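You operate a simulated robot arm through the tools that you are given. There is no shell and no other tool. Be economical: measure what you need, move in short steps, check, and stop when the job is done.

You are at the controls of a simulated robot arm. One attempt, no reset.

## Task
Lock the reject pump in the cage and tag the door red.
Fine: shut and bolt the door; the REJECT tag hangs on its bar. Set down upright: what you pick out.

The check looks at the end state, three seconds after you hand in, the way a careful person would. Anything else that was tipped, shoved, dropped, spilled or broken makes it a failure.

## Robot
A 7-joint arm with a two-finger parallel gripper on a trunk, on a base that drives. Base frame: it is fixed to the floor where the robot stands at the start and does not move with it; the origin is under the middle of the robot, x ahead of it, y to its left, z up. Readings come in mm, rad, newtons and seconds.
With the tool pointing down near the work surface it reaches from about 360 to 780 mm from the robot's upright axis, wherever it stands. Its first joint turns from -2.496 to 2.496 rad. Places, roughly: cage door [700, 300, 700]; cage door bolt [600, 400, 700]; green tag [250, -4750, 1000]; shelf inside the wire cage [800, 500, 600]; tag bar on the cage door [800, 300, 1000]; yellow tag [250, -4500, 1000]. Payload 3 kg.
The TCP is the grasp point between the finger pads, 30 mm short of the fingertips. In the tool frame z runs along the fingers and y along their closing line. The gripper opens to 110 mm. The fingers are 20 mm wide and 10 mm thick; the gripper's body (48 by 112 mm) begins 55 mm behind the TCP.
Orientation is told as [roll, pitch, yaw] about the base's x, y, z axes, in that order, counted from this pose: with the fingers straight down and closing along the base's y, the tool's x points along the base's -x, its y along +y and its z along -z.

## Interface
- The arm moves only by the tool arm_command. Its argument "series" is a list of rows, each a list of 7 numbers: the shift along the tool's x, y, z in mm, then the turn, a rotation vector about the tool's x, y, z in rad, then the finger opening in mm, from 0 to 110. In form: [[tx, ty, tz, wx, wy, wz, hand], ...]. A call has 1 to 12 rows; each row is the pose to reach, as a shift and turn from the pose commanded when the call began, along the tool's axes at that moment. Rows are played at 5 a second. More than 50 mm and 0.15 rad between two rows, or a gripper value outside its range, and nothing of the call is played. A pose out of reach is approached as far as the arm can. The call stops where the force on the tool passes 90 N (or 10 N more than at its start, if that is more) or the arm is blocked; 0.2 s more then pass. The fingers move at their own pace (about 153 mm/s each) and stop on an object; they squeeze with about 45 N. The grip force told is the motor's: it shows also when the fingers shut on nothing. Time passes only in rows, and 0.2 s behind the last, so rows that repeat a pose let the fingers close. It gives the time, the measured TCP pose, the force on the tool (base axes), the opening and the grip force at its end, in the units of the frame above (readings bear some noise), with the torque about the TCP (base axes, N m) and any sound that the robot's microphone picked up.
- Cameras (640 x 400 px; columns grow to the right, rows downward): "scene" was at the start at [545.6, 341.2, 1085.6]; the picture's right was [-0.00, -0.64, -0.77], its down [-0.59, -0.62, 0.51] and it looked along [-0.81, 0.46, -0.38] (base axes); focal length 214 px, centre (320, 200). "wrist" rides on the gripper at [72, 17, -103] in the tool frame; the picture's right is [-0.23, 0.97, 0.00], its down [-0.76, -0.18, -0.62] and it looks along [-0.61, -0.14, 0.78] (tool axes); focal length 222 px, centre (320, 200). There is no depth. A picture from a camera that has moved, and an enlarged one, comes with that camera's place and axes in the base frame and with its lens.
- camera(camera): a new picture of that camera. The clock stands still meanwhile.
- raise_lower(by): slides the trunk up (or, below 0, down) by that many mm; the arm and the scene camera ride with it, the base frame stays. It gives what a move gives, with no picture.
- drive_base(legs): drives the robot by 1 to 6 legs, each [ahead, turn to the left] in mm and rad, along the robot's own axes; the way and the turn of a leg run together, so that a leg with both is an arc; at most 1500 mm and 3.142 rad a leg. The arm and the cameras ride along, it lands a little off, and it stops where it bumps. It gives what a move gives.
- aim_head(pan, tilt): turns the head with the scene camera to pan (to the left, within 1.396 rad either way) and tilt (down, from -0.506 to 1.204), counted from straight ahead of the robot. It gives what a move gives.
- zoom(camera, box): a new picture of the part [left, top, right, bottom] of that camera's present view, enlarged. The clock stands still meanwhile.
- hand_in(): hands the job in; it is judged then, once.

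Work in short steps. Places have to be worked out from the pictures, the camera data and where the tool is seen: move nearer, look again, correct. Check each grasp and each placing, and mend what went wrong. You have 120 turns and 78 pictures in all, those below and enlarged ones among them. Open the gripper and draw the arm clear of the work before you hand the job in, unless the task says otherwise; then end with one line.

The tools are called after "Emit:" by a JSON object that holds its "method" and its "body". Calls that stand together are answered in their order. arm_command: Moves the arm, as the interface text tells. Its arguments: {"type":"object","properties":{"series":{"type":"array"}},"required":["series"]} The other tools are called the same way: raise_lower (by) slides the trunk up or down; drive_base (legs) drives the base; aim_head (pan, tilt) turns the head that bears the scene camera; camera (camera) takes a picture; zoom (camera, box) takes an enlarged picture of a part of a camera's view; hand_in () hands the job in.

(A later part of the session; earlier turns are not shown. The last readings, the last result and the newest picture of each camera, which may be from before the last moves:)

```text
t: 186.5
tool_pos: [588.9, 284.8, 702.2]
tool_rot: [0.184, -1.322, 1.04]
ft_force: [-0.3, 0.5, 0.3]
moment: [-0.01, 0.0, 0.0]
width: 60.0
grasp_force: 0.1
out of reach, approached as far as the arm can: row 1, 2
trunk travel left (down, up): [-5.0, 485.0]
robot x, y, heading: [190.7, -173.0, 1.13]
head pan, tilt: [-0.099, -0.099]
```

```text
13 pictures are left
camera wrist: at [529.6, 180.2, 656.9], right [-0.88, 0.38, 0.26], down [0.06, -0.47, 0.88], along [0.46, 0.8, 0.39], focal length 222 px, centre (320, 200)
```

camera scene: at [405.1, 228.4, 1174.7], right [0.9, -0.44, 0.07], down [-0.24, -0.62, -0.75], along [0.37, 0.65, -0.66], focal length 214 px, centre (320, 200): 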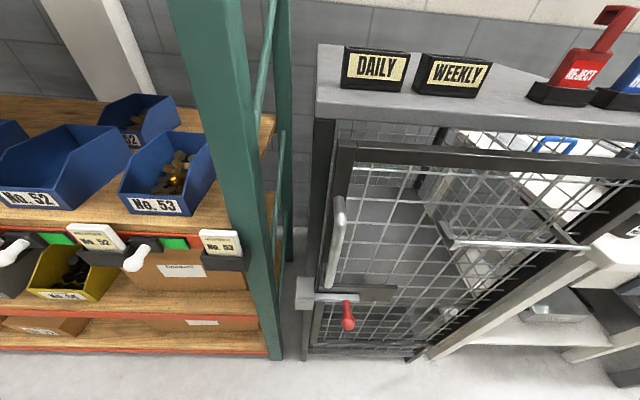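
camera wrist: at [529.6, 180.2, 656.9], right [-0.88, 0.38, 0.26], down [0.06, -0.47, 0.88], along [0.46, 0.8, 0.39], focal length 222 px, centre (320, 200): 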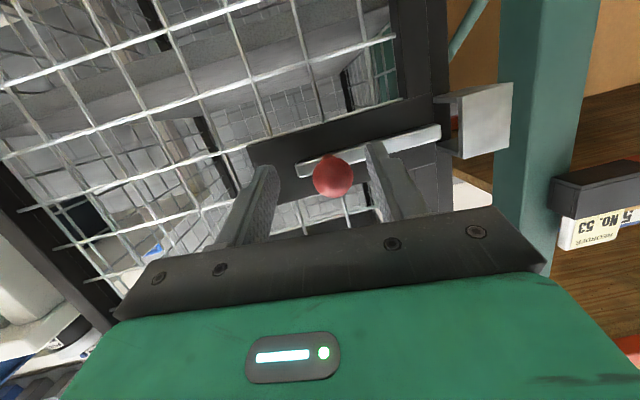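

My fingers dragged the knob about 40 mm to the right, so the bolt is almost out. I advance 28 mm onto the knob and close on it.

Emit:
{"method": "arm_command", "body": {"series": [[0, 0, 15, 0, 0, 0, 60], [0, 0, 28, 0, 0, 0, 60]]}}

Emit:
{"method": "arm_command", "body": {"series": [[0, 0, 0, 0, 0, 0, 30], [0, 0, 0, 0, 0, 0, 0], [0, 0, 0, 0, 0, 0, 0]]}}

```text
t: 187.1
tool_pos: [598.6, 309.3, 696.3]
tool_rot: [0.186, -1.32, 1.039]
ft_force: [0.6, 0.3, -0.3]
moment: [0.01, -0.01, -0.03]
width: 59.9
grasp_force: 0.2
trunk travel left (down, up): [-5.0, 485.0]
robot x, y, heading: [194.5, -170.4, 1.127]
head pan, tilt: [-0.099, -0.099]
```

```text
t: 187.9
tool_pos: [593.9, 310.9, 696.7]
tool_rot: [0.175, -1.321, 1.058]
ft_force: [-53.2, 14.8, 6.6]
moment: [-0.01, -0.38, 0.42]
width: 29.0
grasp_force: 45.6
trunk travel left (down, up): [-5.0, 485.0]
robot x, y, heading: [188.0, -171.8, 1.129]
head pan, tilt: [-0.099, -0.099]
```

The knob is held (29 mm) and resists further right motion, so the bolt seems fully withdrawn. I relieve the side force and pull gently outward on the knob to see whether the door follows.

Emit:
{"method": "arm_command", "body": {"series": [[0, 5, 0, 0, 0, 0, 0], [0, 5, -10, 0, 0, 0, 0], [0, 5, -20, 0, 0, 0, 0], [0, 5, -30, 0, 0, 0, 0]]}}

```text
t: 188.9
tool_pos: [588.2, 294.3, 699.6]
tool_rot: [0.184, -1.32, 1.034]
ft_force: [-4.7, 2.2, -29.2]
moment: [-0.28, 0.02, -0.01]
width: 29.5
grasp_force: 44.8
out of reach, approached as far as the arm can: row 4
trunk travel left (down, up): [-5.0, 485.0]
robot x, y, heading: [191.1, -172.5, 1.13]
head pan, tilt: [-0.099, -0.099]
```

The hand moved out with little force. I back the base 90 mm to pull the door ajar, and look.

Emit:
{"method": "drive_base", "body": {"legs": [[-90, 0]]}}

Emit:
{"method": "camera", "body": {"camera": "wrist"}}

```text
t: 190.0
tool_pos: [549.9, 211.7, 702.1]
tool_rot: [0.178, -1.323, 1.04]
ft_force: [-1.0, 1.9, 1.3]
moment: [0.23, -0.1, 0.27]
width: 29.0
grasp_force: 44.7
trunk travel left (down, up): [-5.0, 485.0]
robot x, y, heading: [150.8, -252.3, 1.126]
head pan, tilt: [-0.099, -0.099]
```

```text
12 pictures are left
camera wrist: at [489.9, 107.7, 657.0], right [-0.88, 0.39, 0.26], down [0.06, -0.47, 0.88], along [0.46, 0.79, 0.39], focal length 222 px, centre (320, 200)
```

wrist: 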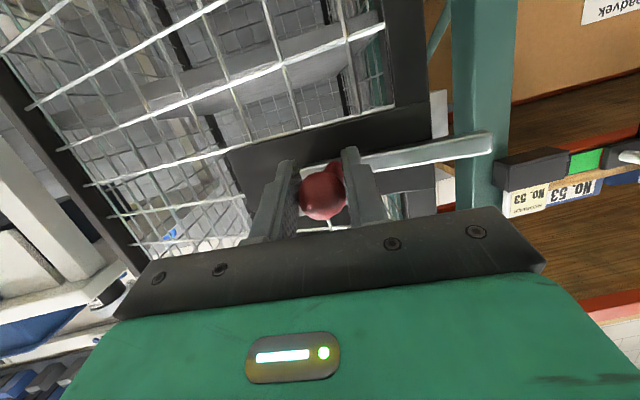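

The door follows; the bolt bar is out free. I pull a bit more, swinging slightly right to follow the hinge arc.

Emit:
{"method": "drive_base", "body": {"legs": [[-110, -0.08]]}}

```text
t: 191.2
tool_pos: [533.7, 78.9, 700.7]
tool_rot: [0.182, -1.326, 0.96]
ft_force: [-0.6, 0.1, -1.0]
moment: [0.0, 0.02, -0.03]
width: 0.1
grasp_force: 37.4
trunk travel left (down, up): [-5.0, 485.0]
robot x, y, heading: [97.0, -344.5, 1.044]
head pan, tilt: [-0.099, -0.099]
```

The knob slipped off; the fingers are empty. I look at how far the door stands open.

Emit:
{"method": "aim_head", "body": {"pan": -0.1, "tilt": 0.45}}

Emit:
{"method": "camera", "body": {"camera": "scene"}}

```text
t: 192.2
tool_pos: [532.7, 79.7, 701.6]
tool_rot: [0.181, -1.323, 0.958]
ft_force: [0.1, 0.2, 0.9]
moment: [0.05, 0.0, -0.02]
width: 0.2
grasp_force: 37.9
trunk travel left (down, up): [-5.0, 485.0]
robot x, y, heading: [98.3, -346.7, 1.043]
head pan, tilt: [-0.099, 0.45]
```

```text
11 pictures are left
camera scene: at [535.9, 57.4, 781.3], right [0.86, -0.51, -0.02], down [-0.34, -0.54, -0.77], along [0.38, 0.67, -0.64], focal length 214 px, centre (320, 200)
```

scene: 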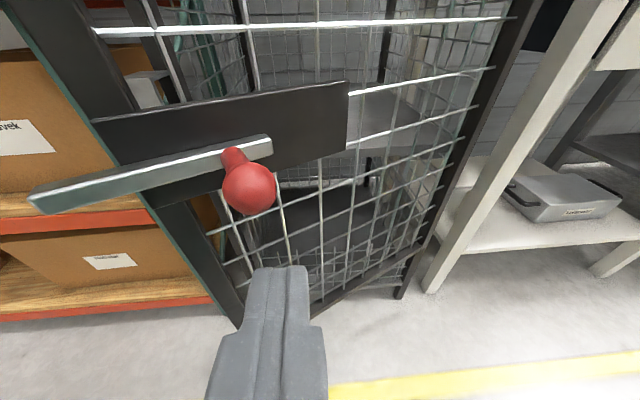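

The door stands about 30° open. I'll open it fully by pushing from inside: first I bring the closed hand left of the door's free edge, above bolt height.

Emit:
{"method": "arm_command", "body": {"series": [[-15, 38, -15, 0, 0.14, 0, 0], [-30, 76, -15, 0, 0.28, 0, 0], [-45, 114, -15, 0, 0.42, 0, 0], [-60, 150, -15, 0, 0.56, 0, 0]]}}

```text
t: 193.2
tool_pos: [401.3, 141.1, 772.4]
tool_rot: [0.061, -0.766, 1.092]
ft_force: [0.4, 0.0, -0.3]
moment: [0.02, 0.01, 0.01]
width: 0.0
grasp_force: 37.6
out of reach, approached as far as the arm can: row 1
trunk travel left (down, up): [-5.0, 485.0]
robot x, y, heading: [99.1, -347.4, 1.039]
head pan, tilt: [-0.099, 0.45]
```

Finger passes left of the edge and above the bolt bar. I drive forward 185 mm with a slight left turn to get the hand behind the edge.

Emit:
{"method": "drive_base", "body": {"legs": [[0, 0.06], [185, 0]]}}

Emit:
{"method": "camera", "body": {"camera": "scene"}}

```text
t: 195.2
tool_pos: [453.4, 322.4, 772.8]
tool_rot: [0.064, -0.768, 1.152]
ft_force: [-1.6, 0.1, -0.2]
moment: [-0.01, 0.01, -0.02]
width: 0.1
grasp_force: 38.0
trunk travel left (down, up): [-5.0, 485.0]
robot x, y, heading: [177.8, -179.7, 1.107]
head pan, tilt: [-0.099, 0.45]
```

```text
10 pictures are left
camera scene: at [473.7, 340.6, 850.8], right [0.9, -0.43, 0.03], down [-0.4, -0.86, -0.31], along [0.16, 0.27, -0.95], focal length 214 px, centre (320, 200)
```

scene: 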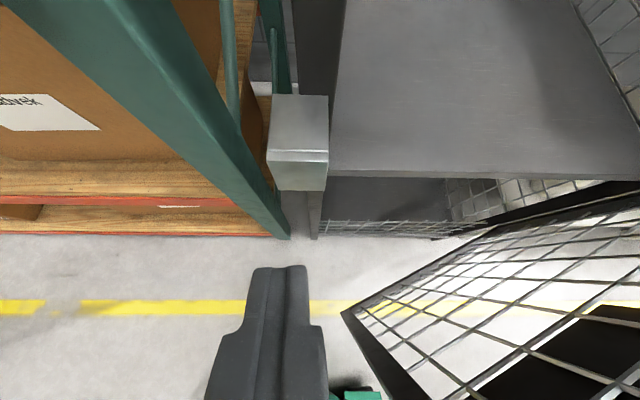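

The hand is behind the free edge (and the empty shelf inside is visible). I sweep the hand right and back, pushing the door open.

Emit:
{"method": "arm_command", "body": {"series": [[12, -38, -12, 0, 0, 0, 0], [24, -76, -24, 0, 0, 0, 0], [36, -114, -36, 0, 0, 0, 0], [50, -152, -48, 0, 0, 0, 0], [64, -190, -62, 0, 0, 0, 0], [80, -228, -78, 0, 0, 0, 0]]}}

```text
t: 195.5
tool_pos: [456.2, 309.5, 773.3]
tool_rot: [0.062, -0.763, 1.166]
ft_force: [-60.9, -0.7, 13.2]
moment: [-1.02, -4.91, -5.04]
width: 0.0
grasp_force: 38.2
trunk travel left (down, up): [-5.0, 485.0]
robot x, y, heading: [181.0, -185.0, 1.104]
head pan, tilt: [-0.099, 0.45]
stopped in row 1: the force on the tool passed its limit at 134 N (the readings are from after the stop); the commanded pose is now the measured one
```

That was an abrupt hit on the edge. I retry slowly in small steps along the opening direction of the door edge.

Emit:
{"method": "arm_command", "body": {"series": [[3, 4, -3, 0, 0, 0, 0], [6, 0, -6, 0, 0, 0, 0], [9, -5, -9, 0, 0, 0, 0], [12, -10, -12, 0, 0, 0, 0], [16, -15, -16, 0, 0, 0, 0], [20, -20, -20, 0, 0, 0, 0], [24, -26, -24, 0, 0, 0, 0], [28, -32, -28, 0, 0, 0, 0]]}}

```text
t: 196.6
tool_pos: [456.9, 288.6, 769.8]
tool_rot: [0.068, -0.753, 1.164]
ft_force: [-33.8, -1.7, 5.9]
moment: [-0.36, -2.6, -2.98]
width: 0.0
grasp_force: 37.8
trunk travel left (down, up): [-5.0, 485.0]
robot x, y, heading: [180.6, -186.9, 1.103]
head pan, tilt: [-0.099, 0.45]
stopped in row 5: the force on the tool passed its limit at 99 N (the readings are from after the stop); the commanded pose is now the measured one
```

The force is along the door (on its end face), so the hand must get behind it. I release leftward, raise the trunk so the hand works at the door's top rail, and point the hand down with the head tucked in.

Emit:
{"method": "arm_command", "body": {"series": [[0, 15, 0, 0, 0, 0, 0], [0, 35, 0, 0, 0, 0, 0]]}}

Emit:
{"method": "raise_lower", "body": {"by": 235}}

Emit:
{"method": "aim_head", "body": {"pan": 0, "tilt": 0.95}}

Emit:
{"method": "arm_command", "body": {"series": [[0, 0, 0, 0, 0.15, 0, 0], [0, 0, 0, 0, 0.3, 0, 0], [0, 0, 0, 0, 0.45, 0, 0], [0, 0, 0, 0, 0.6, 0, 0], [0, 0, 0, 0, 0.75, 0, 0]]}}

```text
t: 197.2
tool_pos: [427.3, 300.9, 771.4]
tool_rot: [0.069, -0.755, 1.161]
ft_force: [0.0, 0.3, 0.3]
moment: [0.02, -0.01, -0.03]
width: 0.0
grasp_force: 38.0
trunk travel left (down, up): [-5.0, 485.0]
robot x, y, heading: [177.9, -188.1, 1.105]
head pan, tilt: [-0.099, 0.45]
```

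```text
t: 199.6
tool_pos: [426.7, 301.7, 1007.2]
tool_rot: [0.07, -0.754, 1.162]
ft_force: [-0.6, 0.2, -0.3]
moment: [-0.03, 0.01, 0.02]
width: 0.0
grasp_force: 37.8
trunk travel left (down, up): [-240.0, 250.0]
robot x, y, heading: [177.2, -183.8, 1.106]
head pan, tilt: [-0.099, 0.45]
```

```text
t: 200.6
tool_pos: [428.0, 301.5, 1007.5]
tool_rot: [0.069, -0.754, 1.163]
ft_force: [1.3, 0.7, -0.4]
moment: [0.03, 0.01, 0.03]
width: 0.0
grasp_force: 37.6
trunk travel left (down, up): [-240.0, 250.0]
robot x, y, heading: [181.8, -182.2, 1.109]
head pan, tilt: [0.0, 0.949]
```

```text
t: 201.8
tool_pos: [427.5, 301.2, 1008.6]
tool_rot: [0.05, -0.006, 1.21]
ft_force: [-0.2, 0.1, -0.9]
moment: [0.06, -0.01, 0.04]
width: 0.0
grasp_force: 37.9
trunk travel left (down, up): [-240.0, 250.0]
robot x, y, heading: [180.7, -181.6, 1.098]
head pan, tilt: [0.0, 0.949]
```

Now forward a bit and right, to put the hand column behind the door's top corner.

Emit:
{"method": "arm_command", "body": {"series": [[-40, -10, 5, 0.02, 0, 0.03, 0], [-46, -50, 10, 0.04, 0, 0.06, 0], [-40, -98, 15, 0.05, 0, 0.09, 0], [-32, -145, 15, 0.05, 0, 0.09, 0]]}}

Emit:
{"method": "camera", "body": {"camera": "scene"}}

```text
t: 202.8
tool_pos: [574.2, 279.7, 981.8]
tool_rot: [0.0, -0.004, 1.119]
ft_force: [-1.1, 0.5, -0.3]
moment: [0.0, -0.03, 0.0]
width: 0.2
grasp_force: 37.3
trunk travel left (down, up): [-240.0, 250.0]
robot x, y, heading: [180.1, -181.7, 1.101]
head pan, tilt: [0.0, 0.949]
```

```text
9 pictures are left
camera scene: at [585.1, 305.1, 1043.8], right [0.9, -0.44, 0.0], down [-0.26, -0.53, 0.81], along [-0.35, -0.73, -0.58], focal length 214 px, centre (320, 200)
```

scene: 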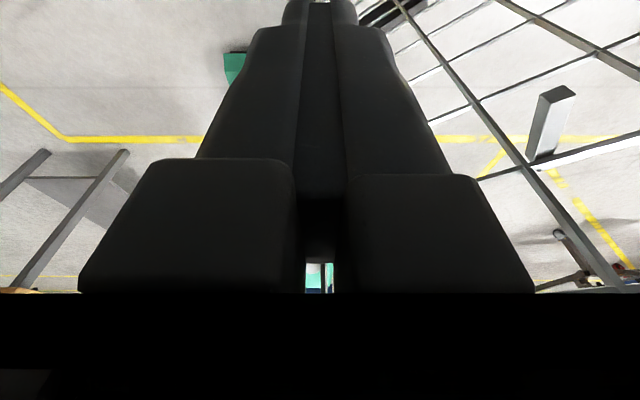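

No contact, and the door's mesh lies between hand and robot on the right. I drive back 170 mm to pull the door open from inside.

Emit:
{"method": "drive_base", "body": {"legs": [[-170, 0]]}}

```text
t: 204.3
tool_pos: [496.9, 117.9, 981.1]
tool_rot: [0.0, -0.003, 1.114]
ft_force: [-0.1, -0.5, -0.3]
moment: [-0.03, 0.03, -0.01]
width: 0.0
grasp_force: 37.1
trunk travel left (down, up): [-240.0, 250.0]
robot x, y, heading: [99.7, -337.7, 1.098]
head pan, tilt: [0.0, 0.949]
```

No force now; I check where the door is.

Emit:
{"method": "aim_head", "body": {"pan": -0.6, "tilt": 0.2}}

Emit:
{"method": "camera", "body": {"camera": "scene"}}

```text
t: 205.4
tool_pos: [495.7, 118.0, 982.9]
tool_rot: [0.0, -0.003, 1.113]
ft_force: [0.6, -0.1, 0.3]
moment: [0.01, -0.01, 0.0]
width: 0.4
grasp_force: 38.0
trunk travel left (down, up): [-240.0, 250.0]
robot x, y, heading: [98.5, -343.9, 1.102]
head pan, tilt: [-0.6, 0.201]
```

```text
8 pictures are left
camera scene: at [583.7, 178.1, 1040.1], right [0.74, -0.37, 0.56], down [-0.53, -0.83, 0.16], along [0.41, -0.42, -0.81], focal length 214 px, centre (320, 200)
```

scene: 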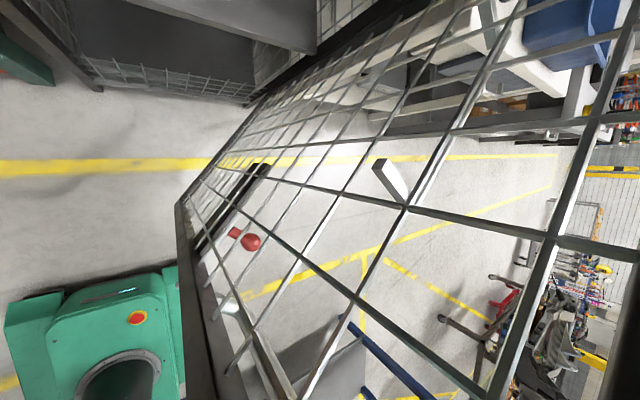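

The door stands at about 53° now, with the hand on its inner side. I swing it further by turning the base right in small legs.

Emit:
{"method": "drive_base", "body": {"legs": [[0, -0.12], [0, -0.12], [0, -0.12], [0, -0.12]]}}

Emit:
{"method": "camera", "body": {"camera": "scene"}}

```text
t: 208.1
tool_pos: [661.4, -117.6, 983.0]
tool_rot: [-0.001, -0.005, 0.636]
ft_force: [0.3, -0.5, -0.5]
moment: [-0.02, -0.02, 0.03]
width: 0.2
grasp_force: 37.7
trunk travel left (down, up): [-240.0, 250.0]
robot x, y, heading: [82.6, -326.3, 0.618]
head pan, tilt: [-0.6, 0.201]
```

```text
7 pictures are left
camera scene: at [767.5, -103.1, 1039.6], right [0.49, -0.67, 0.56], down [-0.86, -0.49, 0.16], along [0.17, -0.56, -0.81], focal length 214 px, centre (320, 200)
```

scene: 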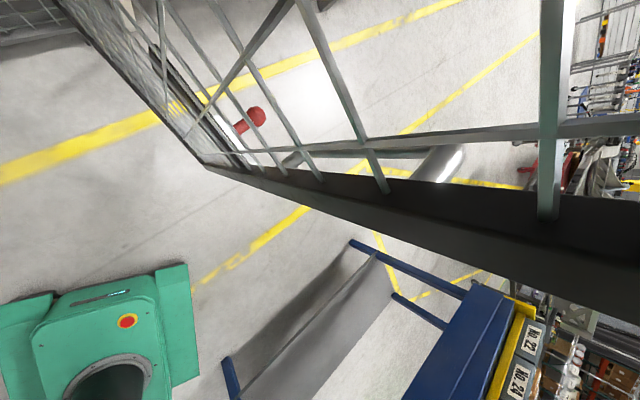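

The door is open past 90° (free edge near (805,-197)). I now drive round it to fetch the pump, approaching from the right side.

Emit:
{"method": "drive_base", "body": {"legs": [[0, -0.54], [0, -0.53], [930, 0], [0, 0.78], [0, 0.78]]}}

Emit:
{"method": "arm_command", "body": {"series": [[0, 0, 0, 0, -0.15, 0, 110], [0, 0, 0, 0, -0.3, 0, 110], [0, 0, 0, 0, -0.45, 0, 110], [0, 0, 0, 0, -0.6, 0, 110], [0, 0, 0, 0, -0.75, 0, 110]]}}

```text
t: 220.3
tool_pos: [1329.9, -279.6, 982.9]
tool_rot: [0.001, -0.004, 1.133]
ft_force: [-0.4, 0.0, 0.1]
moment: [0.01, -0.03, -0.01]
width: 0.0
grasp_force: 37.8
trunk travel left (down, up): [-240.0, 250.0]
robot x, y, heading: [974.9, -764.0, 1.101]
head pan, tilt: [-0.6, 0.201]
```

```text
t: 221.5
tool_pos: [1329.6, -279.1, 983.8]
tool_rot: [0.0, -0.756, 1.136]
ft_force: [0.3, 0.3, 0.2]
moment: [-0.01, -0.03, 0.0]
width: 109.8
grasp_force: 0.0
trunk travel left (down, up): [-240.0, 250.0]
robot x, y, heading: [975.5, -762.3, 1.104]
head pan, tilt: [-0.6, 0.201]
```

I raise the trunk for clearance, move the hand left, then drive in.

Emit:
{"method": "raise_lower", "body": {"by": 110}}

Emit:
{"method": "arm_command", "body": {"series": [[0, 48, 0, 0, 0, 0, 110], [0, 96, 0, 0, 0, 0, 110], [0, 144, 0, 0, 0, 0, 110], [0, 192, 0, 0, 0, 0, 110], [0, 240, 0, 0, 0, 0, 110]]}}

Emit:
{"method": "drive_base", "body": {"legs": [[320, 0]]}}

```text
t: 222.9
tool_pos: [1330.4, -281.5, 1093.8]
tool_rot: [0.0, -0.754, 1.134]
ft_force: [0.0, 0.3, -0.2]
moment: [0.02, -0.04, -0.01]
width: 110.0
grasp_force: 0.0
trunk travel left (down, up): [-350.0, 140.0]
robot x, y, heading: [975.8, -765.6, 1.104]
head pan, tilt: [-0.6, 0.201]
```

```text
t: 224.1
tool_pos: [1112.1, -181.6, 1095.5]
tool_rot: [0.001, -0.754, 1.132]
ft_force: [0.8, -1.1, 0.0]
moment: [0.04, 0.04, 0.01]
width: 109.9
grasp_force: 0.0
trunk travel left (down, up): [-350.0, 140.0]
robot x, y, heading: [975.3, -764.5, 1.099]
head pan, tilt: [-0.6, 0.201]
```

```text
t: 226.2
tool_pos: [1264.9, 95.6, 1097.0]
tool_rot: [0.0, -0.752, 1.12]
ft_force: [-0.1, -0.6, -0.4]
moment: [-0.02, -0.02, 0.01]
width: 110.1
grasp_force: 0.0
trunk travel left (down, up): [-350.0, 140.0]
robot x, y, heading: [1119.1, -486.4, 1.086]
head pan, tilt: [-0.6, 0.201]
```

I move to a pre-grasp 110 mm short of the pump along the finger direction and look.

Emit:
{"method": "arm_command", "body": {"series": [[10, 45, -10, 0, 0, 0, 110], [20, 90, -18, 0, 0, 0, 110], [28, 135, -26, 0, 0, 0, 110], [50, 158, -2, 0, 0, 0, 110], [82, 158, 32, 0, 0, 0, 110]]}}

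Emit:
{"method": "camera", "body": {"camera": "wrist"}}

```text
t: 227.4
tool_pos: [1107.4, 130.3, 1017.9]
tool_rot: [-0.001, -0.752, 1.121]
ft_force: [0.6, 0.3, -0.2]
moment: [-0.01, 0.01, 0.03]
width: 110.1
grasp_force: 0.1
trunk travel left (down, up): [-350.0, 140.0]
robot x, y, heading: [1117.1, -483.0, 1.089]
head pan, tilt: [-0.6, 0.201]
```

```text
6 pictures are left
camera wrist: at [1036.7, 25.7, 1044.3], right [-0.8, 0.57, 0.15], down [0.22, 0.04, 0.98], along [0.55, 0.82, -0.16], focal length 222 px, centre (320, 200)
```

wrist: 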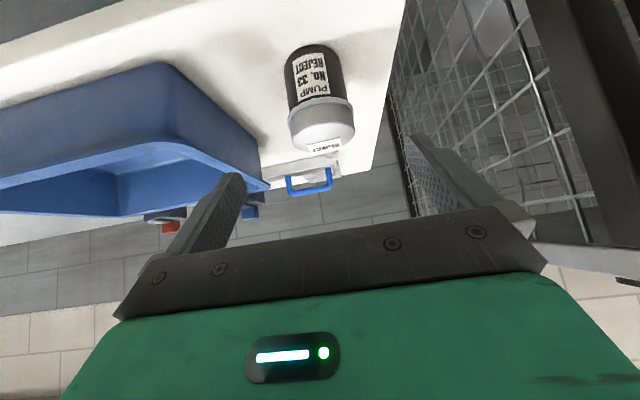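

Aligned. I advance 110 mm along the fingers and close on the pump.

Emit:
{"method": "arm_command", "body": {"series": [[0, 0, 35, 0, 0, 0, 110], [0, 0, 70, 0, 0, 0, 110], [0, 0, 95, 0, 0, 0, 110], [0, 0, 110, 0, 0, 0, 110]]}}

Emit:
{"method": "arm_command", "body": {"series": [[0, 0, 0, 0, 0, 0, 80], [0, 0, 0, 0, 0, 0, 50], [0, 0, 0, 0, 0, 0, 0], [0, 0, 0, 0, 0, 0, 0]]}}

Emit:
{"method": "raise_lower", "body": {"by": 100}}

```text
t: 228.4
tool_pos: [1138.9, 199.0, 936.8]
tool_rot: [-0.001, -0.753, 1.12]
ft_force: [0.0, -0.3, 0.6]
moment: [0.03, 0.0, -0.01]
width: 110.0
grasp_force: 0.1
trunk travel left (down, up): [-350.0, 140.0]
robot x, y, heading: [1118.7, -483.8, 1.094]
head pan, tilt: [-0.6, 0.201]
```

```text
t: 229.4
tool_pos: [1138.0, 198.1, 936.2]
tool_rot: [0.001, -0.753, 1.121]
ft_force: [0.7, 0.2, 0.1]
moment: [-0.11, -0.04, -0.02]
width: 67.1
grasp_force: 44.9
trunk travel left (down, up): [-350.0, 140.0]
robot x, y, heading: [1119.9, -484.4, 1.089]
head pan, tilt: [-0.6, 0.201]
```

```text
t: 230.7
tool_pos: [1138.1, 199.6, 1036.5]
tool_rot: [0.001, -0.751, 1.12]
ft_force: [-0.3, 0.2, -5.4]
moment: [-0.11, 0.06, -0.02]
width: 66.9
grasp_force: 45.4
trunk travel left (down, up): [-450.0, 40.0]
robot x, y, heading: [1116.8, -486.4, 1.086]
head pan, tilt: [-0.6, 0.201]
```

The pump is held. I raise fully, shift it right away from the open door's handle, then back out.

Emit:
{"method": "raise_lower", "body": {"by": 40}}

Emit:
{"method": "arm_command", "body": {"series": [[0, -40, 0, 0, 0, 0, 0], [0, -80, 0, 0, 0, 0, 0], [0, -120, 0, 0, 0, 0, 0]]}}

Emit:
{"method": "drive_base", "body": {"legs": [[-400, 0]]}}

Emit:
{"method": "arm_command", "body": {"series": [[25, -6, -23, 0, 0, 0, 0], [50, -12, -46, 0, 0, 0, 0], [75, -18, -69, 0, 0, 0, 0], [100, -24, -92, 0, 0, 0, 0], [124, -30, -115, 0, 0, 0, 0]]}}

```text
t: 231.6
tool_pos: [1138.7, 199.3, 1076.1]
tool_rot: [0.0, -0.752, 1.12]
ft_force: [0.1, -0.6, -4.9]
moment: [-0.14, 0.03, 0.01]
width: 67.2
grasp_force: 43.8
trunk travel left (down, up): [-490.0, 0.0]
robot x, y, heading: [1119.1, -487.0, 1.093]
head pan, tilt: [-0.6, 0.201]
```

```text
t: 232.3
tool_pos: [1244.5, 147.9, 1077.9]
tool_rot: [0.0, -0.752, 1.121]
ft_force: [0.2, 0.0, -5.5]
moment: [-0.12, 0.04, 0.0]
width: 67.0
grasp_force: 44.9
trunk travel left (down, up): [-490.0, 0.0]
robot x, y, heading: [1117.9, -486.8, 1.089]
head pan, tilt: [-0.6, 0.201]
```

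```text
t: 234.9
tool_pos: [1054.7, -209.4, 1078.1]
tool_rot: [0.001, -0.752, 1.126]
ft_force: [1.0, -0.4, -5.7]
moment: [-0.1, 0.03, -0.02]
width: 67.2
grasp_force: 45.2
trunk travel left (down, up): [-490.0, 0.0]
robot x, y, heading: [931.7, -844.6, 1.097]
head pan, tilt: [-0.6, 0.201]
```

```text
t: 236.1
tool_pos: [1026.3, -310.2, 1077.1]
tool_rot: [0.001, -0.75, 1.128]
ft_force: [0.6, 0.2, -5.5]
moment: [-0.13, 0.05, -0.02]
width: 66.9
grasp_force: 44.5
out of reach, approached as far as the arm can: row 4, 5
trunk travel left (down, up): [-490.0, 0.0]
robot x, y, heading: [933.8, -846.7, 1.098]
head pan, tilt: [-0.6, 0.201]
```

I drive left past the open door to the front of the cage.

Emit:
{"method": "drive_base", "body": {"legs": [[0, 0.8], [0, 0.79], [760, 0], [0, -0.78], [0, -0.79]]}}

```text
t: 240.4
tool_pos: [407.5, -689.0, 1078.1]
tool_rot: [-0.001, -0.749, 2.595]
ft_force: [-0.4, 0.2, -5.1]
moment: [-0.03, -0.12, -0.01]
width: 67.0
grasp_force: 44.9
trunk travel left (down, up): [-490.0, 0.0]
robot x, y, heading: [961.2, -791.3, 2.593]
head pan, tilt: [-0.6, 0.201]
stopped in leg 2: the robot was blocked; the commanded pose is now the measured one
```

A transient stop again (nothing touched: force unchanged). I continue straight from here, then turn to the cage.

Emit:
{"method": "drive_base", "body": {"legs": [[760, 0.05], [0, -0.5], [0, -0.5], [0, -0.5]]}}

```text
t: 248.4
tool_pos: [250.2, 140.7, 1080.0]
tool_rot: [0.012, -0.756, 1.301]
ft_force: [1.7, -0.9, -7.0]
moment: [-0.15, 0.16, 0.04]
width: 66.8
grasp_force: 44.6
trunk travel left (down, up): [-490.0, 0.0]
robot x, y, heading: [262.1, -408.8, 1.281]
head pan, tilt: [-0.6, 0.201]
stopped in leg 4: the robot was blocked; the commanded pose is now the measured one
```

I finish the turn, shift the hand right to the cage opening's centre and lower the trunk.

Emit:
{"method": "drive_base", "body": {"legs": [[0, -0.16]]}}

Emit:
{"method": "raise_lower", "body": {"by": -335}}

Emit:
{"method": "arm_command", "body": {"series": [[0, -45, 0, 0, 0, 0, 0], [0, -90, 0, 0, 0, 0, 0], [0, -135, 0, 0, 0, 0, 0], [0, -180, 0, 0, 0, 0, 0], [0, -215, 0, 0, 0, 0, 0]]}}

```text
t: 249.5
tool_pos: [338.5, 137.0, 1080.1]
tool_rot: [0.007, -0.756, 1.147]
ft_force: [-0.6, -0.1, -4.7]
moment: [-0.14, 0.04, 0.0]
width: 67.0
grasp_force: 44.5
trunk travel left (down, up): [-490.0, 0.0]
robot x, y, heading: [247.9, -407.2, 1.118]
head pan, tilt: [-0.6, 0.201]
```

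```text
t: 252.8
tool_pos: [337.8, 137.6, 747.1]
tool_rot: [0.005, -0.753, 1.149]
ft_force: [0.5, -0.2, -5.5]
moment: [-0.11, 0.05, 0.03]
width: 67.0
grasp_force: 44.6
trunk travel left (down, up): [-155.0, 335.0]
robot x, y, heading: [251.0, -403.8, 1.114]
head pan, tilt: [-0.6, 0.201]
```

```text
t: 254.0
tool_pos: [527.3, 69.9, 738.7]
tool_rot: [0.016, -0.737, 1.15]
ft_force: [0.8, -1.5, -5.4]
moment: [-0.11, 0.09, 0.05]
width: 67.0
grasp_force: 44.5
out of reach, approached as far as the arm can: row 1, 2, 3, 4, 5
trunk travel left (down, up): [-155.0, 335.0]
robot x, y, heading: [254.9, -401.7, 1.12]
head pan, tilt: [-0.6, 0.201]
```

I drive forward into the opening by 330 mm and check with the head camera.

Emit:
{"method": "aim_head", "body": {"pan": 0, "tilt": 0.2}}

Emit:
{"method": "drive_base", "body": {"legs": [[330, 0]]}}

Emit:
{"method": "camera", "body": {"camera": "scene"}}

```text
t: 255.0
tool_pos: [528.4, 69.6, 738.7]
tool_rot: [0.017, -0.735, 1.149]
ft_force: [-0.4, 0.3, -5.8]
moment: [-0.11, 0.07, -0.01]
width: 67.1
grasp_force: 44.6
trunk travel left (down, up): [-155.0, 335.0]
robot x, y, heading: [248.7, -405.8, 1.122]
head pan, tilt: [0.0, 0.201]
```

```text
t: 257.1
tool_pos: [674.7, 363.0, 738.0]
tool_rot: [0.016, -0.737, 1.14]
ft_force: [0.1, -0.4, -4.9]
moment: [-0.12, 0.05, 0.0]
width: 67.1
grasp_force: 45.2
trunk travel left (down, up): [-155.0, 335.0]
robot x, y, heading: [397.1, -106.8, 1.115]
head pan, tilt: [0.0, 0.201]
```

```text
5 pictures are left
camera scene: at [693.2, 404.0, 831.0], right [0.91, -0.41, -0.01], down [-0.36, -0.78, -0.51], along [0.2, 0.47, -0.86], focal length 214 px, centre (320, 200)
```

scene: 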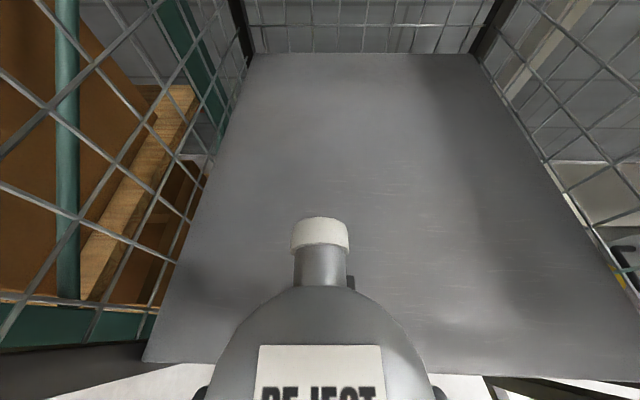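

The shelf is empty and clear; its surface is near z 600. I drive 140 mm further in, then lower in steps.

Emit:
{"method": "drive_base", "body": {"legs": [[140, 0]]}}

Emit:
{"method": "raise_lower", "body": {"by": -45}}

Emit:
{"method": "raise_lower", "body": {"by": -8}}

```text
t: 258.5
tool_pos: [736.3, 490.3, 740.0]
tool_rot: [0.015, -0.737, 1.141]
ft_force: [-0.2, 0.8, -4.9]
moment: [-0.15, 0.06, 0.03]
width: 67.0
grasp_force: 44.7
trunk travel left (down, up): [-155.0, 335.0]
robot x, y, heading: [459.3, 15.2, 1.11]
head pan, tilt: [0.0, 0.201]
```

```text
t: 259.4
tool_pos: [737.7, 489.8, 695.0]
tool_rot: [0.015, -0.738, 1.144]
ft_force: [0.5, -0.2, -5.4]
moment: [-0.08, 0.1, 0.02]
width: 67.1
grasp_force: 45.0
trunk travel left (down, up): [-110.0, 380.0]
robot x, y, heading: [459.0, 14.6, 1.107]
head pan, tilt: [0.0, 0.201]
```

```text
t: 259.9
tool_pos: [735.9, 490.1, 685.5]
tool_rot: [0.017, -0.737, 1.142]
ft_force: [-0.4, -0.3, -5.0]
moment: [-0.11, 0.09, 0.0]
width: 67.2
grasp_force: 44.7
trunk travel left (down, up): [-102.0, 388.0]
robot x, y, heading: [459.7, 16.1, 1.115]
head pan, tilt: [0.0, 0.201]
```

Emit:
{"method": "raise_lower", "body": {"by": -5}}

Emit:
{"method": "raise_lower", "body": {"by": -4}}

Emit:
{"method": "raise_lower", "body": {"by": -4}}

Emit:
{"method": "raise_lower", "body": {"by": -4}}

```text
t: 260.5
tool_pos: [737.7, 489.9, 681.6]
tool_rot: [0.016, -0.736, 1.143]
ft_force: [0.1, 0.1, -5.4]
moment: [-0.1, 0.06, 0.01]
width: 66.9
grasp_force: 45.4
trunk travel left (down, up): [-97.0, 393.0]
robot x, y, heading: [462.8, 16.4, 1.11]
head pan, tilt: [0.0, 0.201]
```

```text
t: 261.0
tool_pos: [737.9, 491.1, 680.0]
tool_rot: [0.015, -0.743, 1.144]
ft_force: [-1.5, -3.2, 17.3]
moment: [0.57, -0.53, -0.03]
width: 67.0
grasp_force: 44.7
trunk travel left (down, up): [-93.0, 397.0]
robot x, y, heading: [460.2, 17.9, 1.115]
head pan, tilt: [0.0, 0.201]
```

```text
t: 261.5
tool_pos: [736.6, 490.7, 675.3]
tool_rot: [0.012, -0.742, 1.143]
ft_force: [-4.5, 0.3, 29.8]
moment: [0.79, -0.78, 0.19]
width: 67.3
grasp_force: 44.8
trunk travel left (down, up): [-89.0, 401.0]
robot x, y, heading: [457.4, 16.4, 1.115]
head pan, tilt: [0.0, 0.201]
```

```text
t: 262.1
tool_pos: [737.4, 491.4, 671.1]
tool_rot: [0.015, -0.74, 1.142]
ft_force: [-3.1, 4.0, 27.9]
moment: [0.96, -0.81, 0.19]
width: 67.1
grasp_force: 45.2
trunk travel left (down, up): [-85.0, 405.0]
robot x, y, heading: [460.7, 17.5, 1.116]
head pan, tilt: [0.0, 0.201]
```

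Contact with the shelf at TCP z≈680; the pump stands. I open and withdraw along the finger direction.

Emit:
{"method": "raise_lower", "body": {"by": 4}}

Emit:
{"method": "arm_command", "body": {"series": [[0, 0, 0, 0, 0, 0, 70], [0, 0, 0, 0, 0, 0, 90], [0, 0, 0, 0, 0, 0, 110], [0, 0, 0, 0, 0, 0, 110], [0, 0, -25, 0, 0, 0, 110], [0, 0, -60, 0, 0, 0, 110], [0, 0, -100, 0, 0, 0, 110]]}}

Emit:
{"method": "drive_base", "body": {"legs": [[-330, 0]]}}

Emit:
{"method": "camera", "body": {"camera": "scene"}}

```text
t: 262.6
tool_pos: [736.0, 488.6, 671.8]
tool_rot: [0.016, -0.73, 1.143]
ft_force: [-0.3, 0.7, -6.4]
moment: [-0.18, 0.03, 0.0]
width: 67.2
grasp_force: 45.1
trunk travel left (down, up): [-89.0, 401.0]
robot x, y, heading: [457.1, 19.7, 1.111]
head pan, tilt: [0.0, 0.201]
```

```text
t: 264.2
tool_pos: [741.7, 468.0, 763.8]
tool_rot: [0.015, -0.733, 1.145]
ft_force: [0.5, 0.2, -0.7]
moment: [-0.01, -0.01, -0.01]
width: 109.9
grasp_force: 0.1
out of reach, approached as far as the arm can: row 5, 6, 7
trunk travel left (down, up): [-89.0, 401.0]
robot x, y, heading: [457.9, 16.1, 1.119]
head pan, tilt: [0.0, 0.201]
```

```text
t: 266.4
tool_pos: [595.1, 169.6, 762.5]
tool_rot: [0.016, -0.732, 1.142]
ft_force: [0.4, 0.5, 0.5]
moment: [-0.01, -0.01, 0.01]
width: 109.9
grasp_force: 0.0
trunk travel left (down, up): [-89.0, 401.0]
robot x, y, heading: [314.1, -278.8, 1.119]
head pan, tilt: [0.0, 0.201]
```

```text
4 pictures are left
camera scene: at [613.9, 210.3, 855.3], right [0.91, -0.41, -0.01], down [-0.36, -0.78, -0.51], along [0.2, 0.47, -0.86], focal length 214 px, centre (320, 200)
```

scene: 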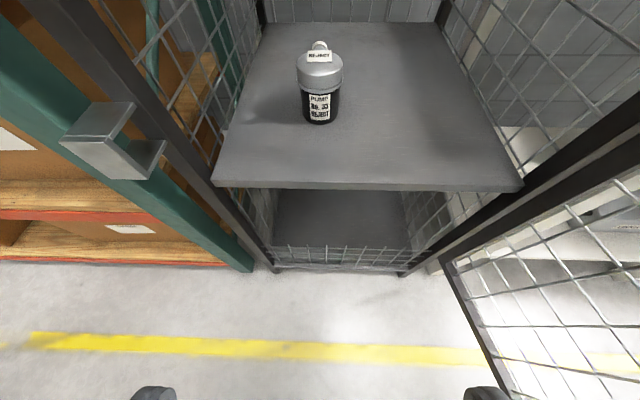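

The pump stands upright on the shelf. Next the door: the bolt must be withdrawn while closing, so I go in front of the open door's free edge and inspect it.

Emit:
{"method": "drive_base", "body": {"legs": [[-300, 0], [0, -0.78], [0, -0.79], [260, 0], [0, 0.78], [0, 0.79]]}}

Emit:
{"method": "aim_head", "body": {"pan": -0.1, "tilt": 0.1}}

Emit:
{"method": "camera", "body": {"camera": "scene"}}

```text
t: 269.7
tool_pos: [606.9, -219.0, 777.9]
tool_rot: [0.023, -0.737, 0.787]
ft_force: [0.7, 1.8, -0.6]
moment: [-0.04, 0.03, 0.02]
width: 110.0
grasp_force: 0.0
trunk travel left (down, up): [-89.0, 401.0]
robot x, y, heading: [184.9, -521.7, 0.874]
head pan, tilt: [0.0, 0.201]
stopped in leg 2: the robot was blocked; the commanded pose is now the measured one
```

```text
t: 270.3
tool_pos: [607.9, -215.6, 776.3]
tool_rot: [0.025, -0.733, 0.786]
ft_force: [0.1, -0.2, -0.4]
moment: [-0.02, 0.01, -0.02]
width: 109.8
grasp_force: 0.0
trunk travel left (down, up): [-89.0, 401.0]
robot x, y, heading: [183.4, -518.7, 0.88]
head pan, tilt: [-0.099, 0.099]
```

```text
3 pictures are left
camera scene: at [650.6, -187.0, 875.6], right [0.67, -0.74, 0.06], down [-0.57, -0.57, -0.59], along [0.47, 0.37, -0.8], focal length 214 px, centre (320, 200)
```

scene: 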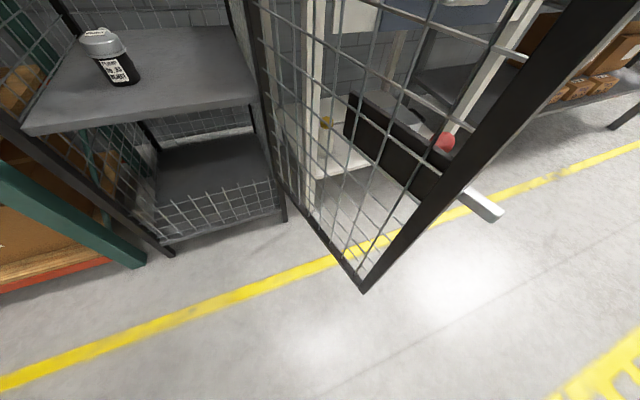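

The door stands at about 110°, and the bolt bar sticks ~30 mm out of its edge at roughly (s 884, n 161), z≈707. I drive in front of it and lower the closed fingers to push the bar back in.

Emit:
{"method": "drive_base", "body": {"legs": [[0, -0.5], [0, -0.5], [0, -0.48], [360, 0], [0, 0.6], [0, 0.6]]}}

Emit:
{"method": "raise_lower", "body": {"by": -45}}

```text
t: 271.2
tool_pos: [615.8, -226.4, 776.6]
tool_rot: [0.021, -0.735, 0.763]
ft_force: [-0.4, 0.3, 0.4]
moment: [-0.03, 0.03, -0.01]
width: 110.2
grasp_force: 0.1
trunk travel left (down, up): [-89.0, 401.0]
robot x, y, heading: [184.5, -518.3, 0.865]
head pan, tilt: [-0.099, 0.099]
stopped in leg 1: the robot was blocked; the commanded pose is now the measured one
```

```text
t: 272.1
tool_pos: [616.5, -228.2, 732.9]
tool_rot: [0.025, -0.735, 0.762]
ft_force: [0.3, -0.2, 0.0]
moment: [-0.02, 0.0, -0.02]
width: 109.8
grasp_force: 0.0
trunk travel left (down, up): [-44.0, 446.0]
robot x, y, heading: [185.7, -519.2, 0.862]
head pan, tilt: [-0.099, 0.099]
```

The base rear seems to touch something (probably the conveyor), so I go forward first. Then I drive to the right side of the open door to push it closed from outside.

Emit:
{"method": "drive_base", "body": {"legs": [[130, 0], [0, -0.65], [0, -0.65], [420, 0], [0, 0.7], [0, 0.72]]}}

```text
t: 283.0
tool_pos: [1032.6, -230.9, 734.5]
tool_rot: [0.028, -0.721, 0.915]
ft_force: [0.1, -0.4, -0.6]
moment: [-0.03, 0.0, 0.01]
width: 109.9
grasp_force: 0.0
trunk travel left (down, up): [-44.0, 446.0]
robot x, y, heading: [665.0, -602.7, 1.015]
head pan, tilt: [-0.099, 0.099]
```

I lower the hand below bolt height, close the fingers, reach 90 mm further in beside the door, and then swing the base left in small legs to push the door.

Emit:
{"method": "raise_lower", "body": {"by": -42}}

Emit:
{"method": "arm_command", "body": {"series": [[-2, 0, 32, 0, 0, 0, 0], [-4, 0, 64, 0, 0, 0, 0], [-6, 0, 96, 0, 0, 0, 0], [-8, 0, 127, 0, 0, 0, 0]]}}

Emit:
{"method": "drive_base", "body": {"legs": [[0, 0.12], [0, 0.12], [0, 0.12], [0, 0.12], [0, 0.12], [0, 0.12]]}}

```text
t: 283.8
tool_pos: [1034.2, -231.7, 693.0]
tool_rot: [0.029, -0.719, 0.916]
ft_force: [0.7, -0.3, -0.4]
moment: [0.03, 0.03, -0.02]
width: 110.1
grasp_force: 0.1
trunk travel left (down, up): [-2.0, 488.0]
robot x, y, heading: [666.4, -600.8, 1.014]
head pan, tilt: [-0.099, 0.099]
```

```text
t: 284.8
tool_pos: [1083.5, -155.4, 600.8]
tool_rot: [0.029, -0.72, 0.916]
ft_force: [-0.3, 0.3, -0.1]
moment: [-0.02, 0.04, -0.02]
width: 0.0
grasp_force: 37.7
trunk travel left (down, up): [-2.0, 488.0]
robot x, y, heading: [668.5, -602.6, 1.018]
head pan, tilt: [-0.099, 0.099]
```

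```text
t: 288.7
tool_pos: [695.0, 6.0, 602.3]
tool_rot: [0.029, -0.719, 1.625]
ft_force: [0.3, 0.1, 0.1]
moment: [-0.02, -0.02, -0.05]
width: 0.2
grasp_force: 37.9
trunk travel left (down, up): [-2.0, 488.0]
robot x, y, heading: [696.6, -597.6, 1.727]
head pan, tilt: [-0.099, 0.099]
```

The door is moving freely (about 72° now). I turn a bit more and push forward to bring it to about 25°.

Emit:
{"method": "drive_base", "body": {"legs": [[0, 0.1], [0, 0.1], [120, 0], [110, 0]]}}

Emit:
{"method": "aim_head", "body": {"pan": 0.2, "tilt": -0.1}}

Emit:
{"method": "camera", "body": {"camera": "scene"}}

```text
t: 289.8
tool_pos: [647.5, 6.7, 604.7]
tool_rot: [0.05, -0.724, 1.67]
ft_force: [25.9, 13.9, -4.8]
moment: [-1.7, 2.76, -1.64]
width: 0.0
grasp_force: 38.0
trunk travel left (down, up): [-2.0, 488.0]
robot x, y, heading: [697.7, -597.2, 1.816]
head pan, tilt: [-0.099, 0.099]
stopped in leg 2: the robot was blocked; the commanded pose is now the measured one
```

```text
t: 290.6
tool_pos: [645.0, 8.1, 607.6]
tool_rot: [0.049, -0.728, 1.67]
ft_force: [51.2, 28.2, 2.6]
moment: [-2.83, 5.48, -2.94]
width: 0.0
grasp_force: 37.5
trunk travel left (down, up): [-2.0, 488.0]
robot x, y, heading: [701.2, -593.9, 1.814]
head pan, tilt: [0.201, -0.099]
```

```text
2 pictures are left
camera scene: at [631.8, 69.0, 723.8], right [0.97, 0.21, -0.13], down [0.04, -0.66, -0.75], along [-0.24, 0.72, -0.65], focal length 214 px, centre (320, 200)
```

scene: 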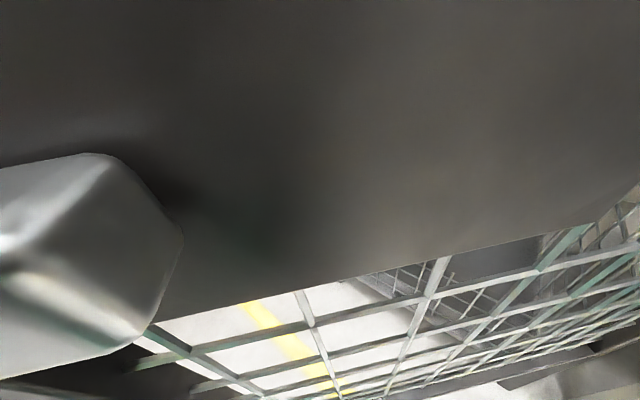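

The head unit met the bolt hardware. I swing back right, raise the hand to the door's top-rail level (head above the door), and push again from there.

Emit:
{"method": "drive_base", "body": {"legs": [[0, -0.1], [0, -0.25]]}}

Emit:
{"method": "raise_lower", "body": {"by": 445}}

Emit:
{"method": "drive_base", "body": {"legs": [[0, 0.12], [0, 0.12], [0, 0.12], [0, 0.12], [0, 0.1]]}}

```text
t: 292.4
tool_pos: [853.9, -7.6, 606.2]
tool_rot: [0.043, -0.728, 1.331]
ft_force: [-0.2, -0.3, -0.3]
moment: [0.0, -0.01, 0.03]
width: 0.2
grasp_force: 37.9
trunk travel left (down, up): [-2.0, 488.0]
robot x, y, heading: [685.5, -593.3, 1.464]
head pan, tilt: [0.201, -0.099]
```

```text
refused: 445 is not a number from -400 to 400
```

```text
t: 294.6
tool_pos: [645.8, 16.8, 610.2]
tool_rot: [0.051, -0.732, 1.666]
ft_force: [-0.9, 0.8, 8.3]
moment: [0.21, 0.26, 0.04]
width: 0.0
grasp_force: 37.9
trunk travel left (down, up): [-2.0, 488.0]
robot x, y, heading: [699.9, -587.8, 1.825]
head pan, tilt: [0.201, -0.099]
stopped in leg 3: the robot was blocked; the commanded pose is now the measured one
```

The base itself seems blocked at this heading. I swing right, raise in two steps, and then push by driving forward.

Emit:
{"method": "drive_base", "body": {"legs": [[0, -0.35]]}}

Emit:
{"method": "raise_lower", "body": {"by": 395}}

Emit:
{"method": "raise_lower", "body": {"by": 45}}

Emit:
{"method": "drive_base", "body": {"legs": [[0, 0.12], [0, 0.12], [0, 0.1]]}}

Emit:
{"method": "drive_base", "body": {"legs": [[80, 0], [80, 0], [80, 0]]}}

```text
t: 296.1
tool_pos: [851.8, 3.2, 608.6]
tool_rot: [0.048, -0.73, 1.325]
ft_force: [0.3, -0.1, -0.9]
moment: [-0.01, 0.05, 0.01]
width: 0.0
grasp_force: 37.5
trunk travel left (down, up): [-2.0, 488.0]
robot x, y, heading: [685.0, -584.0, 1.474]
head pan, tilt: [0.201, -0.099]
```

```text
t: 299.9
tool_pos: [851.4, 3.9, 1003.7]
tool_rot: [0.051, -0.73, 1.325]
ft_force: [-1.3, 0.6, -0.3]
moment: [0.01, 0.01, -0.03]
width: 0.0
grasp_force: 37.9
trunk travel left (down, up): [-397.0, 93.0]
robot x, y, heading: [682.5, -584.7, 1.473]
head pan, tilt: [0.201, -0.099]
```

```text
t: 300.8
tool_pos: [850.6, 3.6, 1048.4]
tool_rot: [0.051, -0.732, 1.327]
ft_force: [0.1, -0.9, 0.7]
moment: [-0.02, -0.01, 0.01]
width: 0.1
grasp_force: 38.1
trunk travel left (down, up): [-442.0, 48.0]
robot x, y, heading: [686.5, -582.7, 1.471]
head pan, tilt: [0.201, -0.099]
```

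```text
t: 302.9
tool_pos: [644.5, 25.2, 1048.0]
tool_rot: [0.051, -0.731, 1.67]
ft_force: [-0.3, -0.1, -0.5]
moment: [0.0, -0.02, -0.02]
width: 0.0
grasp_force: 37.8
trunk travel left (down, up): [-442.0, 48.0]
robot x, y, heading: [702.8, -582.1, 1.819]
head pan, tilt: [0.201, -0.099]
```

```text
t: 305.2
tool_pos: [582.8, 252.8, 1050.7]
tool_rot: [0.049, -0.73, 1.675]
ft_force: [-0.5, -0.3, -0.3]
moment: [0.03, -0.02, -0.01]
width: 0.0
grasp_force: 37.5
trunk travel left (down, up): [-442.0, 48.0]
robot x, y, heading: [640.2, -352.5, 1.827]
head pan, tilt: [0.201, -0.099]
```

No force was felt, so I must verify with a picture whether the door came along.

Emit:
{"method": "aim_head", "body": {"pan": 0.2, "tilt": 0.35}}

Emit:
{"method": "camera", "body": {"camera": "scene"}}

```text
t: 306.1
tool_pos: [583.5, 252.4, 1050.2]
tool_rot: [0.05, -0.73, 1.674]
ft_force: [0.6, -0.1, 0.3]
moment: [0.04, 0.01, -0.02]
width: 0.0
grasp_force: 37.7
trunk travel left (down, up): [-442.0, 48.0]
robot x, y, heading: [641.3, -353.2, 1.824]
head pan, tilt: [0.201, 0.351]
```

```text
1 pictures are left
camera scene: at [562.2, 283.7, 1135.1], right [0.95, 0.26, -0.19], down [0.18, -0.91, -0.38], along [-0.27, 0.33, -0.91], focal length 214 px, centre (320, 200)
```

scene: 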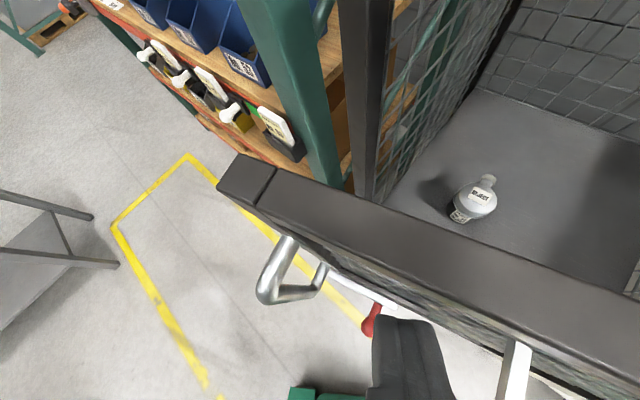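

Very good: the door stands at about 15°, bolt bar is flush (withdrawn), pump upright. I tuck the head in and push the door along +n with the arm until it closes.

Emit:
{"method": "aim_head", "body": {"pan": 0, "tilt": 1.0}}

Emit:
{"method": "arm_command", "body": {"series": [[-9, -8, 8, 0, 0, 0, 0], [-18, -15, 16, 0, 0, 0, 0], [-27, -23, 24, 0, 0, 0, 0], [-36, -30, 32, 0, 0, 0, 0], [-45, -37, 40, 0, 0, 0, 0], [-53, -44, 47, 0, 0, 0, 0], [-60, -50, 54, 0, 0, 0, 0], [-66, -55, 59, 0, 0, 0, 0], [-72, -60, 64, 0, 0, 0, 0]]}}

```text
t: 307.2
tool_pos: [582.3, 252.4, 1050.1]
tool_rot: [0.05, -0.732, 1.674]
ft_force: [0.1, 0.1, 0.1]
moment: [-0.01, -0.02, 0.04]
width: 0.0
grasp_force: 37.5
trunk travel left (down, up): [-442.0, 48.0]
robot x, y, heading: [642.4, -355.5, 1.82]
head pan, tilt: [0.0, 1.0]
```

```text
t: 309.1
tool_pos: [619.4, 339.2, 1046.9]
tool_rot: [0.049, -0.714, 1.684]
ft_force: [-10.0, -56.5, 36.9]
moment: [0.03, 0.0, 0.0]
width: 0.0
grasp_force: 37.3
trunk travel left (down, up): [-442.0, 48.0]
robot x, y, heading: [640.2, -353.1, 1.83]
head pan, tilt: [0.0, 1.0]
stopped in row 9: the force on the tool passed its limit at 99 N (the readings are from after the stop); the commanded pose is now the measured one
```

The door met its frame (99 N stop). I back off, go down to bolt height, and come in on the right side of the red knob.

Emit:
{"method": "arm_command", "body": {"series": [[24, 20, -20, 0, 0, 0, 0], [48, 40, -41, 0, 0, 0, 0], [70, 59, -61, 0, 0, 0, 0]]}}

Emit:
{"method": "raise_lower", "body": {"by": -325}}

Emit:
{"method": "arm_command", "body": {"series": [[14, -32, -12, 0, 0, 0, 0]]}}

```text
t: 309.9
tool_pos: [577.8, 250.0, 1042.5]
tool_rot: [0.053, -0.711, 1.681]
ft_force: [-1.2, -0.2, -0.3]
moment: [0.02, -0.02, -0.02]
width: 0.0
grasp_force: 38.0
trunk travel left (down, up): [-442.0, 48.0]
robot x, y, heading: [643.3, -355.5, 1.827]
head pan, tilt: [0.0, 1.0]
```

```text
t: 313.1
tool_pos: [577.8, 248.8, 717.1]
tool_rot: [0.053, -0.711, 1.681]
ft_force: [0.5, 0.2, -0.1]
moment: [-0.02, -0.03, 0.02]
width: 0.0
grasp_force: 37.6
trunk travel left (down, up): [-117.0, 373.0]
robot x, y, heading: [642.4, -352.3, 1.827]
head pan, tilt: [0.0, 1.0]
```

```text
t: 313.5
tool_pos: [610.7, 235.6, 715.3]
tool_rot: [0.053, -0.71, 1.681]
ft_force: [0.3, 0.9, 0.0]
moment: [-0.04, -0.04, 0.01]
width: 0.0
grasp_force: 37.6
trunk travel left (down, up): [-117.0, 373.0]
robot x, y, heading: [642.1, -353.2, 1.826]
head pan, tilt: [0.0, 1.0]
```

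I enter beside the knob and push it left in small steps; the force will show when the bolt reaches its end.

Emit:
{"method": "arm_command", "body": {"series": [[-15, -12, 13, 0, 0, 0, 0], [-29, -24, 25, 0, 0, 0, 0], [-43, -36, 38, 0, 0, 0, 0], [-47, -29, 41, 0, 0, 0, 0], [-50, -22, 44, 0, 0, 0, 0], [-53, -15, 47, 0, 0, 0, 0]]}}

Emit:
{"method": "arm_command", "body": {"series": [[-3, 7, 3, 0, 0, 0, 0], [-6, 14, 6, 0, 0, 0, 0], [-9, 20, 8, 0, 0, 0, 0], [-12, 27, 11, 0, 0, 0, 0], [-15, 34, 14, 0, 0, 0, 0]]}}

```text
t: 314.9
tool_pos: [615.3, 307.2, 715.1]
tool_rot: [0.053, -0.71, 1.68]
ft_force: [1.8, -0.8, 0.6]
moment: [0.02, 0.0, -0.04]
width: 0.1
grasp_force: 37.4
trunk travel left (down, up): [-117.0, 373.0]
robot x, y, heading: [642.0, -353.1, 1.826]
head pan, tilt: [0.0, 1.0]
```

```text
t: 316.1
tool_pos: [583.5, 321.9, 717.2]
tool_rot: [0.056, -0.71, 1.673]
ft_force: [44.5, -17.1, 5.3]
moment: [-0.08, -0.42, -0.48]
width: 0.2
grasp_force: 37.6
trunk travel left (down, up): [-117.0, 373.0]
robot x, y, heading: [639.1, -353.3, 1.822]
head pan, tilt: [0.0, 1.0]
```

The knob has moved to about its original bolted position with 48 N resistance. I push a bit further to confirm the end stop.

Emit:
{"method": "arm_command", "body": {"series": [[-2, 4, 2, 0, 0, 0, 0], [-4, 8, 4, 0, 0, 0, 0], [-6, 12, 5, 0, 0, 0, 0]]}}

```text
t: 316.6
tool_pos: [582.7, 322.3, 715.5]
tool_rot: [0.058, -0.704, 1.663]
ft_force: [33.0, -17.8, 11.3]
moment: [0.0, -0.24, -0.26]
width: 0.0
grasp_force: 37.2
trunk travel left (down, up): [-117.0, 373.0]
robot x, y, heading: [642.8, -355.8, 1.827]
head pan, tilt: [0.0, 1.0]
stopped in row 2: the force on the tool passed its limit at 96 N (the readings are from after the stop); the commanded pose is now the measured one
```

The end stop is firm and the travel matches the full throw. As a check that it really engages, I grip the knob and try to pull the door.

Emit:
{"method": "arm_command", "body": {"series": [[0, -8, 0, 0, 0, 0, 0], [15, -8, -13, 0, 0, 0, 0], [30, -6, -26, 0, 0, 0, 0], [42, 8, -37, 0, 0, 0, 0], [42, 29, -37, 0, 0, 0, 60], [42, 29, -37, 0, 0, 0, 60], [20, 29, -17, 0, 0, 0, 60], [0, 29, 0, 0, 0, 0, 60], [-11, 29, 9, 0, 0, 0, 60]]}}

Emit:
{"method": "arm_command", "body": {"series": [[0, 0, 0, 0, 0, 0, 30], [0, 0, 0, 0, 0, 0, 0], [0, 0, 0, 0, 0, 0, 0]]}}

Emit:
{"method": "arm_command", "body": {"series": [[6, 5, -5, 0, 0, 0, 0], [12, 10, -10, 0, 0, 0, 0], [18, 15, -15, 0, 0, 0, 0]]}}

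```text
t: 318.6
tool_pos: [550.5, 335.9, 713.9]
tool_rot: [0.055, -0.702, 1.665]
ft_force: [9.6, -12.7, -8.9]
moment: [-0.36, 0.14, -0.65]
width: 64.3
grasp_force: 4.1
trunk travel left (down, up): [-117.0, 373.0]
robot x, y, heading: [641.3, -352.2, 1.825]
head pan, tilt: [0.0, 1.0]
```

```text
t: 319.2
tool_pos: [561.2, 334.5, 712.4]
tool_rot: [0.066, -0.691, 1.644]
ft_force: [31.4, -10.8, -9.3]
moment: [-0.83, 0.14, -1.49]
width: 36.4
grasp_force: 45.0
trunk travel left (down, up): [-117.0, 373.0]
robot x, y, heading: [640.7, -352.5, 1.825]
head pan, tilt: [0.0, 1.0]
stopped in row 2: the force on the tool passed its limit at 98 N (the readings are from after the stop); the commanded pose is now the measured one
```

```text
t: 319.8
tool_pos: [557.2, 323.0, 711.9]
tool_rot: [0.063, -0.692, 1.636]
ft_force: [24.6, 16.5, -20.3]
moment: [-0.01, 0.07, -0.36]
width: 29.1
grasp_force: 44.3
trunk travel left (down, up): [-117.0, 373.0]
robot x, y, heading: [644.6, -354.5, 1.821]
head pan, tilt: [0.0, 1.0]
stopped in row 3: the force on the tool passed its limit at 94 N (the readings are from after the stop); the commanded pose is now the measured one
```

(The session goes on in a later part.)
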